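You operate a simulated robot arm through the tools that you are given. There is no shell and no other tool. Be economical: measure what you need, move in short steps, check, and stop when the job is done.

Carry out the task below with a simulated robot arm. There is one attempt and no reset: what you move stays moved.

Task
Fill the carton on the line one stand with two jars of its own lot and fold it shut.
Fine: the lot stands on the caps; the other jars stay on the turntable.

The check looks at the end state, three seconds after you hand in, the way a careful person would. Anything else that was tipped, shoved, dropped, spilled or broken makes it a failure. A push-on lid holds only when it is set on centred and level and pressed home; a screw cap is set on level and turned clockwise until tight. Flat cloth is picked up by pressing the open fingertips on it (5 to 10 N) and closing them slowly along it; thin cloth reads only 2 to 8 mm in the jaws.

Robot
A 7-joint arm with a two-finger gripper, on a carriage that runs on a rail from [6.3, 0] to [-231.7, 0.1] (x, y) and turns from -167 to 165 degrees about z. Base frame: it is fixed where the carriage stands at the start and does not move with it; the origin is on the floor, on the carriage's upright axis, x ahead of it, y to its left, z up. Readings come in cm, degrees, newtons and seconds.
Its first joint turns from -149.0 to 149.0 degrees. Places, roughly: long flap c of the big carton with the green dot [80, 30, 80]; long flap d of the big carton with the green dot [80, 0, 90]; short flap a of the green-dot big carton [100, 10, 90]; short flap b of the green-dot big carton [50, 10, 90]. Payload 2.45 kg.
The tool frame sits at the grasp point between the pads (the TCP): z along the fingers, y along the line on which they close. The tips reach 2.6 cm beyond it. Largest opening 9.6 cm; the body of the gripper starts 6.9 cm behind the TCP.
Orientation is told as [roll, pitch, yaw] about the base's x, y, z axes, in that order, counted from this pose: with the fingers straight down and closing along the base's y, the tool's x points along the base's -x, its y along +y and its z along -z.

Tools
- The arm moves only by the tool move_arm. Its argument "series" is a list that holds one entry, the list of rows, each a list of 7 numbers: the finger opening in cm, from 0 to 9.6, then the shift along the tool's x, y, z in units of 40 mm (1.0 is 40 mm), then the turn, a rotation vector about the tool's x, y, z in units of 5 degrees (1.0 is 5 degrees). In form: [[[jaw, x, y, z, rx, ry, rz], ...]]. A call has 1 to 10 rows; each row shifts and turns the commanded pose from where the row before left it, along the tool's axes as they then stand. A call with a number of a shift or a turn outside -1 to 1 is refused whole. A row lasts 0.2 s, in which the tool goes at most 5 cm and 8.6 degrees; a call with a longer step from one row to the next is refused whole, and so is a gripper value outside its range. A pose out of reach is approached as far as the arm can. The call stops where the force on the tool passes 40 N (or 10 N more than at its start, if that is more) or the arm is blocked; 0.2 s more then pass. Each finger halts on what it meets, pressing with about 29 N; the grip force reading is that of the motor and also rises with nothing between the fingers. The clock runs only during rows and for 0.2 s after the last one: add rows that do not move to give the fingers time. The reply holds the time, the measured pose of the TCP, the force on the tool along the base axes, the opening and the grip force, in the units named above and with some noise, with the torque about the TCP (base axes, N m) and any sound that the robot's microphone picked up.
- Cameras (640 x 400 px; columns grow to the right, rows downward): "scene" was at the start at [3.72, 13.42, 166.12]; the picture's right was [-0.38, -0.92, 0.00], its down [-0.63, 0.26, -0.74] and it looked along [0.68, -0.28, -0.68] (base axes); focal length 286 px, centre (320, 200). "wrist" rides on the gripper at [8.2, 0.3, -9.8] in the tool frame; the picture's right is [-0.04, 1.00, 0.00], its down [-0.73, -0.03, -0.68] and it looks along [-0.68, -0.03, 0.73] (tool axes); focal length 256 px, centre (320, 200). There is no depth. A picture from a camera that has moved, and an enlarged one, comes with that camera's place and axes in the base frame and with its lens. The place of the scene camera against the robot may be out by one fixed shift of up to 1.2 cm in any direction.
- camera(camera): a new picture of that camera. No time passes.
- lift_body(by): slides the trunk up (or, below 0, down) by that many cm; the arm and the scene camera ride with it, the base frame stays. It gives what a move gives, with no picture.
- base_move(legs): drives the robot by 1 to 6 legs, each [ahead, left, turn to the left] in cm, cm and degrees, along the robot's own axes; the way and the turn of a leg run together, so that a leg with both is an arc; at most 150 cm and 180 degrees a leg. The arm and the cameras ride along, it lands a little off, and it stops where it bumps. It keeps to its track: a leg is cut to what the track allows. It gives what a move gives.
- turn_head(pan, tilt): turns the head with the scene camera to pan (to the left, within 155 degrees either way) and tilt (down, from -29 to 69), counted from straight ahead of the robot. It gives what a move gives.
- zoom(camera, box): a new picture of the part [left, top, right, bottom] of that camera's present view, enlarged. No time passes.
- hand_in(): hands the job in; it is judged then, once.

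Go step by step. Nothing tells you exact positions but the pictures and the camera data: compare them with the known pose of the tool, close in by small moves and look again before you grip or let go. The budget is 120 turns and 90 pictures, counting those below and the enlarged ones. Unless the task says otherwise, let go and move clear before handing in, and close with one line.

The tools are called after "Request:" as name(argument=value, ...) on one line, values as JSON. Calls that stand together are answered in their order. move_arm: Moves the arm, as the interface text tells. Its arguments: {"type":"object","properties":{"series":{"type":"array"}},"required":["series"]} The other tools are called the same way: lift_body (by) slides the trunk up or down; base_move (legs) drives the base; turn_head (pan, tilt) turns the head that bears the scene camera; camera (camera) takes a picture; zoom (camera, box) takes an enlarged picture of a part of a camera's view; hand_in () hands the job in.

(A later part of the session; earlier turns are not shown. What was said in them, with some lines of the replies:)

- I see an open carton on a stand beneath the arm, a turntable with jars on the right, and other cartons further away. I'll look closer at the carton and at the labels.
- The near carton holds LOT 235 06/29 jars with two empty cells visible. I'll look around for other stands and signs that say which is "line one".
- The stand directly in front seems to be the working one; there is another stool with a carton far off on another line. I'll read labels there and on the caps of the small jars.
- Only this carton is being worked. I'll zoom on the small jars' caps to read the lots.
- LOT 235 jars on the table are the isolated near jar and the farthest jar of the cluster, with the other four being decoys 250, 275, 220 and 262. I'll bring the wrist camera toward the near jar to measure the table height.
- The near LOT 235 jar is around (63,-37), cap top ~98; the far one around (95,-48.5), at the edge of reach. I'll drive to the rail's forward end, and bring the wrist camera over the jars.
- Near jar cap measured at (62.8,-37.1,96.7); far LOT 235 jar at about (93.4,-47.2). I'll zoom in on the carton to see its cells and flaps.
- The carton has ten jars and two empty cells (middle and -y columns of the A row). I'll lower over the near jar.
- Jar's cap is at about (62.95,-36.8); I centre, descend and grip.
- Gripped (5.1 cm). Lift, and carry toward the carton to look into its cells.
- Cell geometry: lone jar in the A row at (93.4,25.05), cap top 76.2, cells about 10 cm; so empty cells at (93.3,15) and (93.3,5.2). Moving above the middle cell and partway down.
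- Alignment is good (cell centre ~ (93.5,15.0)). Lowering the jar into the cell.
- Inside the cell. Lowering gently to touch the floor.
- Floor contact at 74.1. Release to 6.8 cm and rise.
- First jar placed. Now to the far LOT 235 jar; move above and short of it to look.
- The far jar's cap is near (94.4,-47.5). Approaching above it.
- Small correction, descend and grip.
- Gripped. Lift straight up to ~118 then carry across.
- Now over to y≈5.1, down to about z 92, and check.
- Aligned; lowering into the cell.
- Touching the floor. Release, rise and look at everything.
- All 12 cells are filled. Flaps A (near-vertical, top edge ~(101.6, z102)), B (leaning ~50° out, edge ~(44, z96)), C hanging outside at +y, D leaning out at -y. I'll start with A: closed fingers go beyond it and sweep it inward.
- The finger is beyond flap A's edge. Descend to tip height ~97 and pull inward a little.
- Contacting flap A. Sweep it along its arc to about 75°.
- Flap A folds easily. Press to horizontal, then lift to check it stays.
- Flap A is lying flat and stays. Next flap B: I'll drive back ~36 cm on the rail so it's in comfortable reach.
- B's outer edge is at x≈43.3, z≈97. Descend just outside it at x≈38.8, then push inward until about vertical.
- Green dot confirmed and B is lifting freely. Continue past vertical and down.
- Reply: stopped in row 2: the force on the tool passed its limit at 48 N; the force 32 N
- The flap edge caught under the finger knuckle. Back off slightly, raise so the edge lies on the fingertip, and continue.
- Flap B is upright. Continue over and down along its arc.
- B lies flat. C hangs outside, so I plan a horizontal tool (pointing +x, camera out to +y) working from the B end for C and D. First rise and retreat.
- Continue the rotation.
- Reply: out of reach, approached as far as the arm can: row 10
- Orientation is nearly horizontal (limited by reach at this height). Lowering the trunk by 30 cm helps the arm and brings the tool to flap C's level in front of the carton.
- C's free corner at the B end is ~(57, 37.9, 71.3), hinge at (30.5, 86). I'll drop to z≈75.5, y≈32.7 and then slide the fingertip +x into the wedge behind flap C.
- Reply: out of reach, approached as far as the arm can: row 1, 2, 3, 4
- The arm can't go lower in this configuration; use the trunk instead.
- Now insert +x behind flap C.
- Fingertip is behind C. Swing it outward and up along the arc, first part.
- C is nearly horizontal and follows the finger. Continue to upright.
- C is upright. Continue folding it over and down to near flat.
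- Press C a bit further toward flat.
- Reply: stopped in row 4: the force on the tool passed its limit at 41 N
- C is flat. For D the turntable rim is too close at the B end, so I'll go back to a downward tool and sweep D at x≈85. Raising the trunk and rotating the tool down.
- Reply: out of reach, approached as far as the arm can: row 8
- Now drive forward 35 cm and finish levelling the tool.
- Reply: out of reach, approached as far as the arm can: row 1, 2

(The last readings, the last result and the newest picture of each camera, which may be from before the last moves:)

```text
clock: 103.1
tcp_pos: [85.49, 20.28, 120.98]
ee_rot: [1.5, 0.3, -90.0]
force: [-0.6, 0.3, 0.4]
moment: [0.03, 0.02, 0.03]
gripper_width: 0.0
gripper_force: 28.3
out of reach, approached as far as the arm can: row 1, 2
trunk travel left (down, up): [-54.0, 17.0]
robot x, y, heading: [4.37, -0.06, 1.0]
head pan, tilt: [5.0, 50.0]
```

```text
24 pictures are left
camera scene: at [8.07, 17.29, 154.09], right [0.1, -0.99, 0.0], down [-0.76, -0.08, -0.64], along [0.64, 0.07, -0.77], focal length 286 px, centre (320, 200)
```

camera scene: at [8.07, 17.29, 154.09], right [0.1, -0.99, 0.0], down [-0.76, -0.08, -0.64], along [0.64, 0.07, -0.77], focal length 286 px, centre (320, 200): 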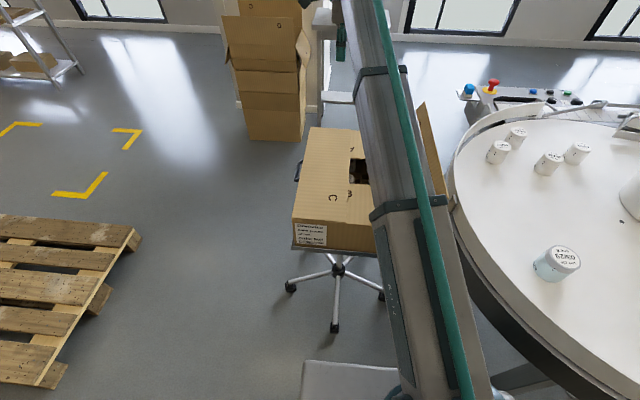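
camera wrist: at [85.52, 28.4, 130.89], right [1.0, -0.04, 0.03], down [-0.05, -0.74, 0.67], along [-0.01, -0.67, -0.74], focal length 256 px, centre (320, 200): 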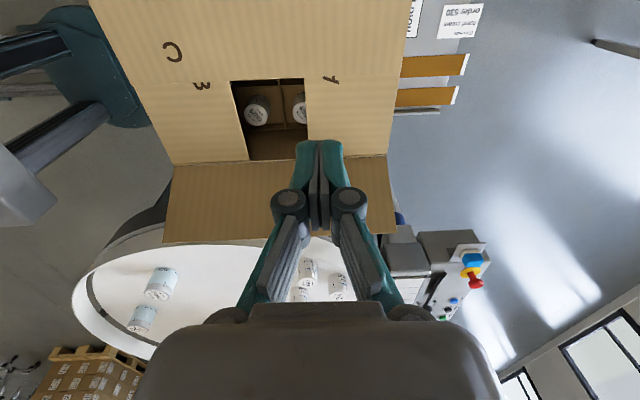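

C, A and B are closed; D's edge runs at y≈-7.5, z≈101. Raise the trunk for clearance and move outside D above the gap to the table.

Request:
lift_body(by=11)

Request:
move_arm(series=[[[0, -0.9, 0, 0.1, 0.3, 0, 0], [0, -0.9, 0, 0.2, 0, 0, 0], [0, -0.9, 0, 0.2, 0, 0, 0], [0, -0.9, 0, 0.2, 0, 0, 0], [0, -0.9, 0, 0.2, 0, 0, 0], [0, -0.9, 0, 0.2, 0, 0, 0], [0, -0.9, 0, 0.2, 0, 0, 0], [0, -0.9, 0, 0.2, 0, 0, 0], [0, -0.9, 0, 0.2, 0, 0, 0]]])

Request:
camera(camera="wrist")

Request:
camera(camera="scene")

```text
clock: 104.6
tcp_pos: [85.4, 20.26, 131.97]
ee_rot: [1.4, 0.3, -89.8]
force: [-0.1, 0.7, -0.5]
moment: [0.01, -0.01, -0.01]
gripper_width: 0.01
gripper_force: 28.9
trunk travel left (down, up): [-65.0, 6.0]
robot x, y, heading: [4.69, -0.26, 1.0]
head pan, tilt: [5.0, 50.0]
```

```text
clock: 106.6
tcp_pos: [86.25, -12.09, 124.18]
ee_rot: [0.0, 0.2, -89.8]
force: [0.0, 0.0, 0.8]
moment: [0.0, -0.02, 0.03]
gripper_width: 0.0
gripper_force: 28.2
out of reach, approached as far as the arm can: row 1
trunk travel left (down, up): [-65.0, 6.0]
robot x, y, heading: [4.74, -0.04, 1.2]
head pan, tilt: [5.0, 50.0]
```

```text
23 pictures are left
camera wrist: at [86.64, -3.96, 134.05], right [1.0, -0.04, 0.0], down [-0.03, -0.74, 0.68], along [-0.02, -0.67, -0.74], focal length 256 px, centre (320, 200)
```

wrist: 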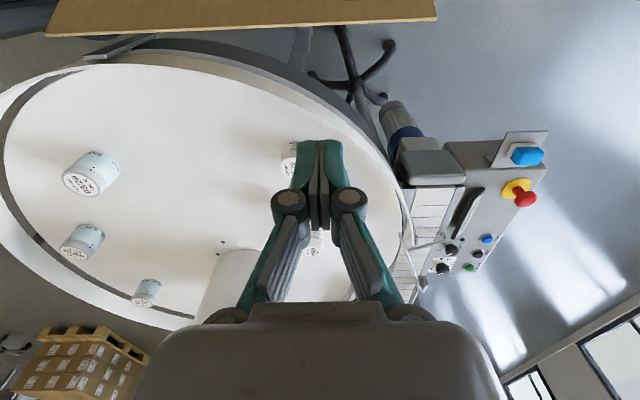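

```text
22 pictures are left
camera scene: at [8.08, 17.26, 165.09], right [0.1, -0.99, 0.0], down [-0.76, -0.08, -0.64], along [0.64, 0.07, -0.77], focal length 286 px, centre (320, 200)
```

scene: 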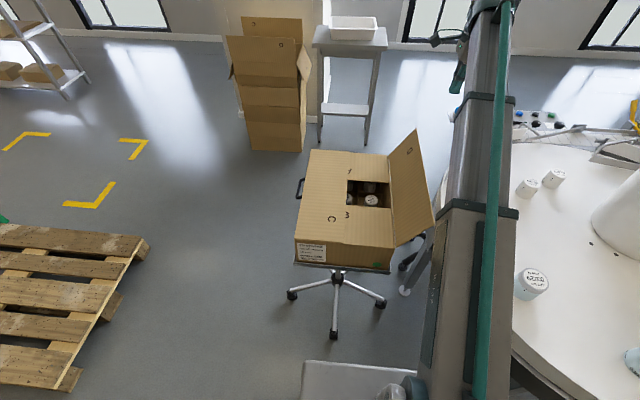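

Descend beside D (tip stays above the table rim) and push it inward to vertical.

Request:
move_arm(series=[[[0, 0, 0, 0.9, 0, 0, 0], [0, 0, 0, 0.95, 0, 0, 0], [0, 0, 0, 0.95, 0, 0, 0], [0, 0, 0, 0.95, 0, 0, 0], [0, 0, 0, 0.95, 0, 0, 0], [0, 0, 0, 0.95, 0, 0, 0], [0, 0.4, 0, 0, 0, 0, 0], [0, 0.4, 0, 0, 0, 0, 0], [0, 0.4, 0, 0, 0, 0, 0]]])

Request:
camera(camera="wrist")

```text
clock: 108.6
tcp_pos: [85.9, -6.96, 101.81]
ee_rot: [-0.1, 0.4, -89.8]
force: [-0.6, 0.1, 0.4]
moment: [0.01, 0.02, 0.01]
gripper_width: 0.0
gripper_force: 28.1
trunk travel left (down, up): [-65.0, 6.0]
robot x, y, heading: [4.84, 0.02, 0.8]
head pan, tilt: [5.0, 50.0]
```

```text
21 pictures are left
camera wrist: at [86.28, 1.13, 111.64], right [1.0, -0.04, 0.0], down [-0.03, -0.74, 0.68], along [-0.02, -0.67, -0.74], focal length 256 px, centre (320, 200)
```

wrist: 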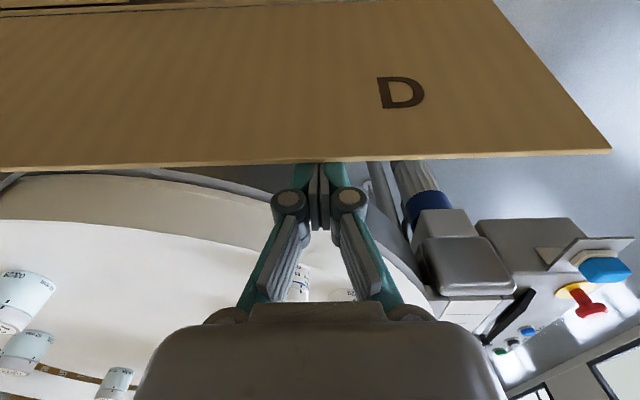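

Contact with D near its edge. Sweep D over and down along its arc.

Request:
move_arm(series=[[[0, 0.56, 0, 0, 0, 0, 0], [0, 0.56, 0, 0, 0, 0, 0], [0, 0.69, 0, 0.15, 0, 0, 0], [0, 0.69, 0, 0.15, 0, 0, 0], [0, 0.46, 0, 0.33, 0, 0, 0], [0, 0.46, 0, 0.33, 0, 0, 0], [0, 0.33, 0, 0.46, 0, 0, 0], [0, 0.33, 0, 0.46, 0, 0, 0], [0, 0.13, 0, 0.4, 0, 0, 0], [0, 0.13, 0, 0.4, 0, 0, 0]]])

Request:
camera(camera="wrist")

```text
clock: 110.8
tcp_pos: [85.91, 10.5, 90.91]
ee_rot: [0.0, 0.3, -90.0]
force: [1.1, -0.6, -0.5]
moment: [-0.02, 0.04, 0.0]
gripper_width: 0.01
gripper_force: 28.4
trunk travel left (down, up): [-65.0, 6.0]
robot x, y, heading: [4.54, -0.09, 0.8]
head pan, tilt: [5.0, 50.0]
```

```text
20 pictures are left
camera wrist: at [86.26, 18.66, 100.85], right [1.0, -0.04, 0.0], down [-0.03, -0.74, 0.68], along [-0.03, -0.67, -0.74], focal length 256 px, centre (320, 200)
```

wrist: 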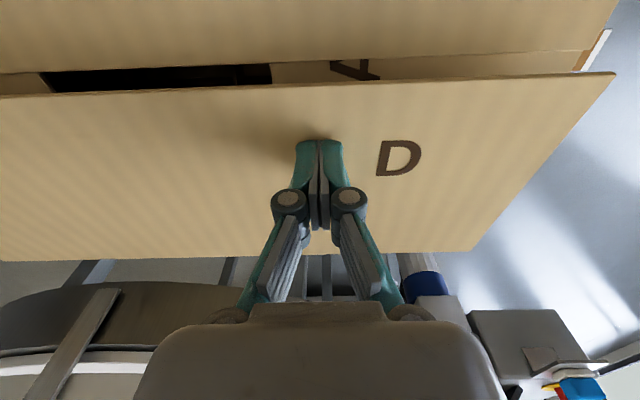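

Almost flat; press gently down.

Request:
move_arm(series=[[[0, 0.02, 0, 0.2, 0, 0, 0], [0, 0.02, 0, 0.15, 0, 0, 0], [0, 0, 0, 0.1, 0, 0, 0], [0, 0, 0, 0, 0, 0, 0]]])

Request:
camera(camera="wrist")

```text
clock: 111.8
tcp_pos: [85.97, 10.46, 89.27]
ee_rot: [0.1, 0.3, -89.9]
force: [1.0, 1.6, 7.7]
moment: [-0.08, -0.01, 0.0]
gripper_width: 0.59
gripper_force: 28.2
trunk travel left (down, up): [-65.0, 6.0]
robot x, y, heading: [4.86, -0.11, 0.9]
head pan, tilt: [5.0, 50.0]
```

```text
19 pictures are left
camera wrist: at [86.26, 18.67, 99.15], right [1.0, -0.04, 0.0], down [-0.03, -0.74, 0.68], along [-0.02, -0.67, -0.74], focal length 256 px, centre (320, 200)
```

wrist: 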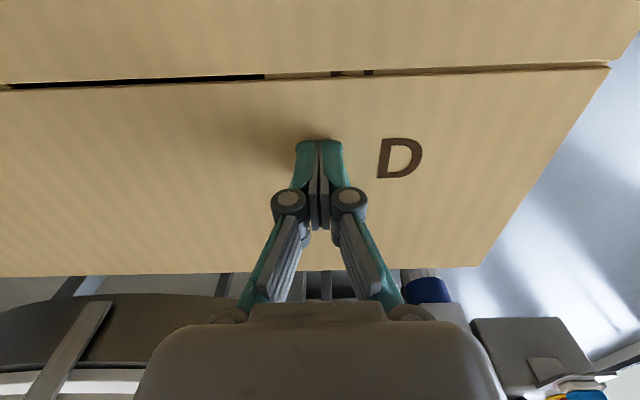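

D is down with 8 N contact. Lift away and check the carton.

Request:
move_arm(series=[[[0, 0, 0, -0.5, 0, 0, 0], [0, 0, 0, -1, 0, 0, 0], [0, 0, 0, -1, 0, 0, 0], [0, 0, 0, -1, 0, 0, 0], [0, 0, 0, -1, 0, 0, 0], [0, 0.9, 0, -0.8, 0, 0, 0], [0, 0.9, 0, -0.8, 0, 0, 0], [0, 0.9, 0, -0.8, 0, 0, 0], [0, 0.9, 0, 0, 0, 0, 0], [0, 0.9, 0, 0, 0, 0, 0]]])

Request:
camera(camera="wrist")

Request:
camera(camera="scene")

```text
clock: 114.0
tcp_pos: [85.88, 28.42, 116.84]
ee_rot: [0.0, 0.4, -89.8]
force: [-0.2, 0.7, 0.7]
moment: [0.01, 0.02, -0.02]
gripper_width: 0.0
gripper_force: 28.3
trunk travel left (down, up): [-65.0, 6.0]
robot x, y, heading: [4.51, -0.09, 1.0]
head pan, tilt: [5.0, 50.0]
```

```text
18 pictures are left
camera wrist: at [86.19, 36.57, 126.8], right [1.0, -0.04, 0.0], down [-0.03, -0.74, 0.68], along [-0.03, -0.68, -0.74], focal length 256 px, centre (320, 200)
```

wrist: 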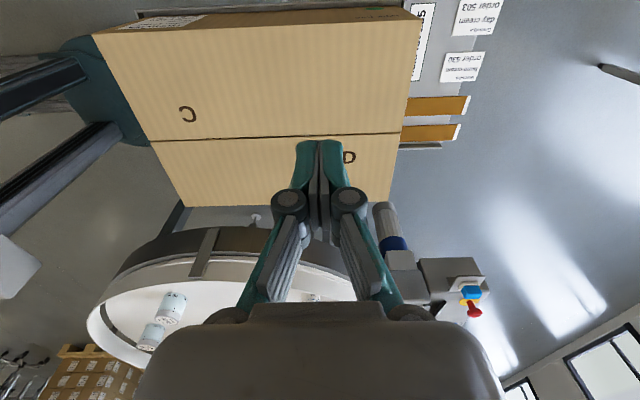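

```text
17 pictures are left
camera scene: at [8.08, 17.33, 165.08], right [0.1, -0.99, 0.0], down [-0.76, -0.08, -0.64], along [0.64, 0.07, -0.77], focal length 286 px, centre (320, 200)
```

scene: 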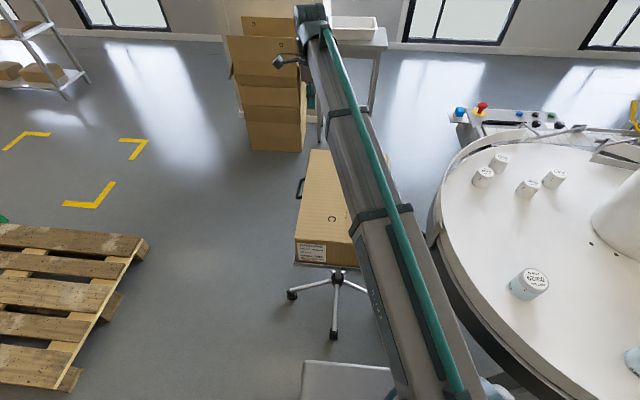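

Carton looks closed with all flaps flat. One zoom to confirm both flaps are level before handing in.

Request:
zoom(camera="wrist", box=[80, 0, 440, 225])

Request:
zoom(camera="scene", box=[430, 90, 640, 320])

```text
1.78 times, centred on (260, 112) of wrist
camera zoom: at [86.19, 36.57, 126.8], right [1.0, -0.04, 0.0], down [-0.03, -0.74, 0.68], along [-0.03, -0.68, -0.74], focal length 455 px, centre (427, 356)
```

zoom: 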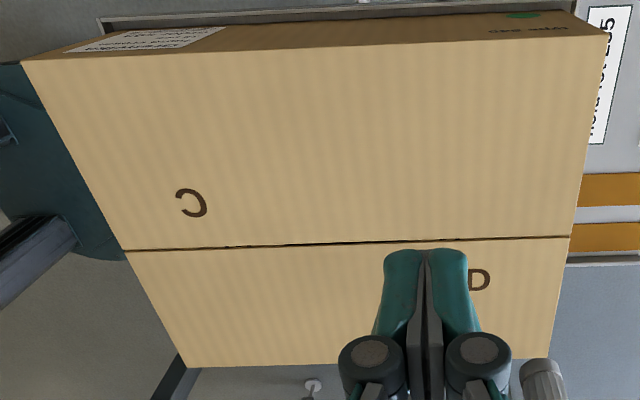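

```text
1.74 times, centred on (535, 205) of scene
camera zoom: at [8.08, 17.33, 165.08], right [0.1, -0.99, 0.0], down [-0.76, -0.08, -0.64], along [0.64, 0.07, -0.77], focal length 497 px, centre (-54, 191)
```

zoom: 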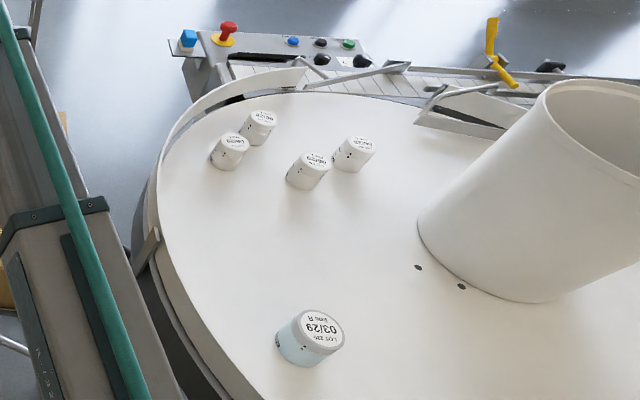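

There is a white card by the carton ending in "...235", and writing on the carton side; I'll read them before handing in.

Request:
zoom(camera="wrist", box=[390, 0, 510, 90])

Request:
zoom(camera="wrist", box=[330, 0, 430, 40])

```text
4.44 times, centred on (450, 45) of wrist
camera zoom: at [86.19, 36.57, 126.8], right [1.0, -0.04, 0.0], down [-0.03, -0.74, 0.68], along [-0.03, -0.68, -0.74], focal length 1138 px, centre (-258, 889)
```

zoom: 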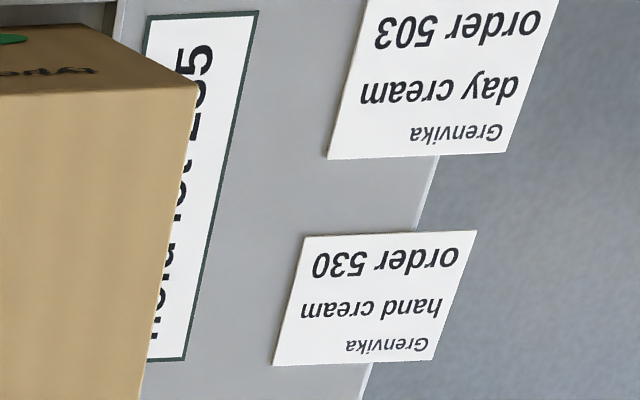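

```text
6.40 times, centred on (380, 20) of wrist
camera zoom: at [86.19, 36.57, 126.8], right [1.0, -0.04, 0.0], down [-0.03, -0.74, 0.68], along [-0.03, -0.68, -0.74], focal length 1638 px, centre (-64, 1352)
```

zoom: 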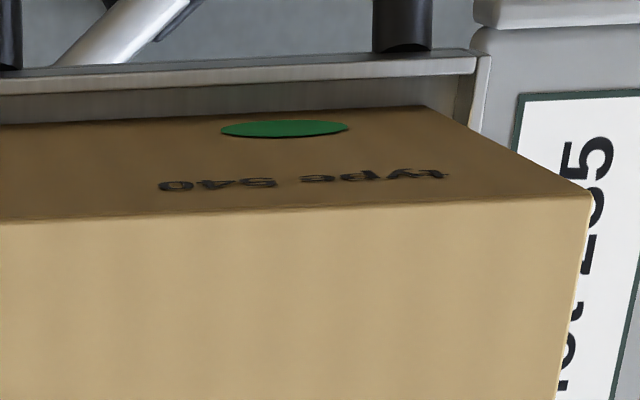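

A card on the table behind the carton seems to say "hold lot 2?5". I need to read it in full, so I move the camera for a better view.

Request:
move_arm(series=[[[0, 0.5, 0.8, -0.2, 0, 0, 0], [0, 0.5, 0.8, -0.2, 0, 0, 0], [0, 0.5, 0.8, -0.2, 0, 0, 0], [0, 0, 0, 0, 0, 0, 0]]])

Request:
camera(camera="wrist")

Request:
zoom(camera="wrist", box=[300, 0, 500, 125])

```text
clock: 115.0
tcp_pos: [95.33, 34.31, 119.46]
ee_rot: [0.0, 0.3, -89.8]
force: [-0.2, 0.5, 0.5]
moment: [0.0, -0.01, 0.02]
gripper_width: 0.0
gripper_force: 28.0
trunk travel left (down, up): [-65.0, 6.0]
robot x, y, heading: [4.76, 0.08, 0.7]
head pan, tilt: [5.0, 50.0]
```

```text
12 pictures are left
camera wrist: at [95.66, 42.5, 129.43], right [1.0, -0.04, 0.0], down [-0.03, -0.74, 0.68], along [-0.02, -0.68, -0.74], focal length 256 px, centre (320, 200)
```

wrist: 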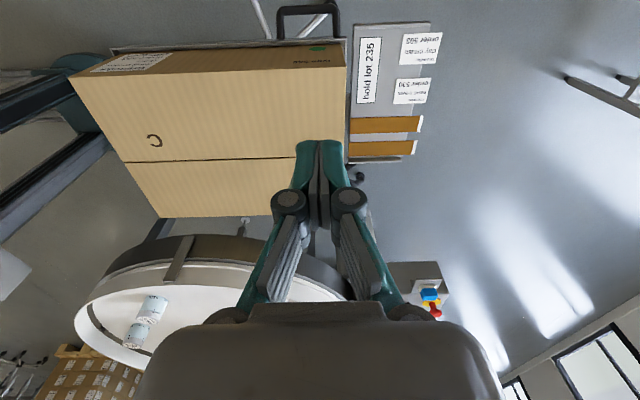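

```text
3.20 times, centred on (400, 62) of wrist
camera zoom: at [95.66, 42.5, 129.43], right [1.0, -0.04, 0.0], down [-0.03, -0.74, 0.68], along [-0.02, -0.68, -0.74], focal length 819 px, centre (64, 640)
```

zoom: 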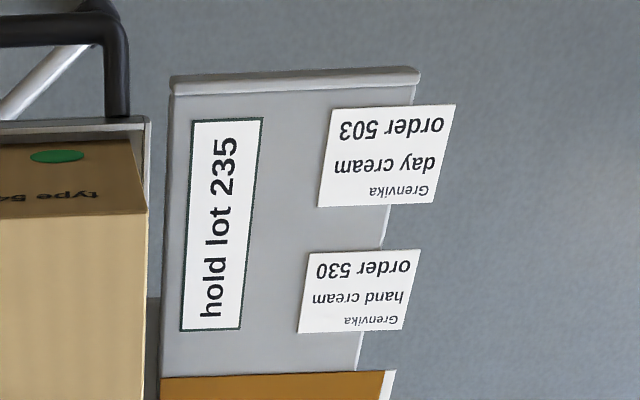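

The card on the shelf by the stand reads "hold lot 235". You asked only for filling and folding, both now done, so I leave the tape and labels alone and report the card. The arm is clear, so I hand in.

Request:
hand_in()

```text
The job is handed in.
```

The carton now holds 12 jars, including the two LOT 235 jars I added, and all four flaps are folded flat. The other jars are still on the turntable. A card on the shelf beside the stand reads "hold lot 235", so I did not tape or label the carton; please check that before it ships.
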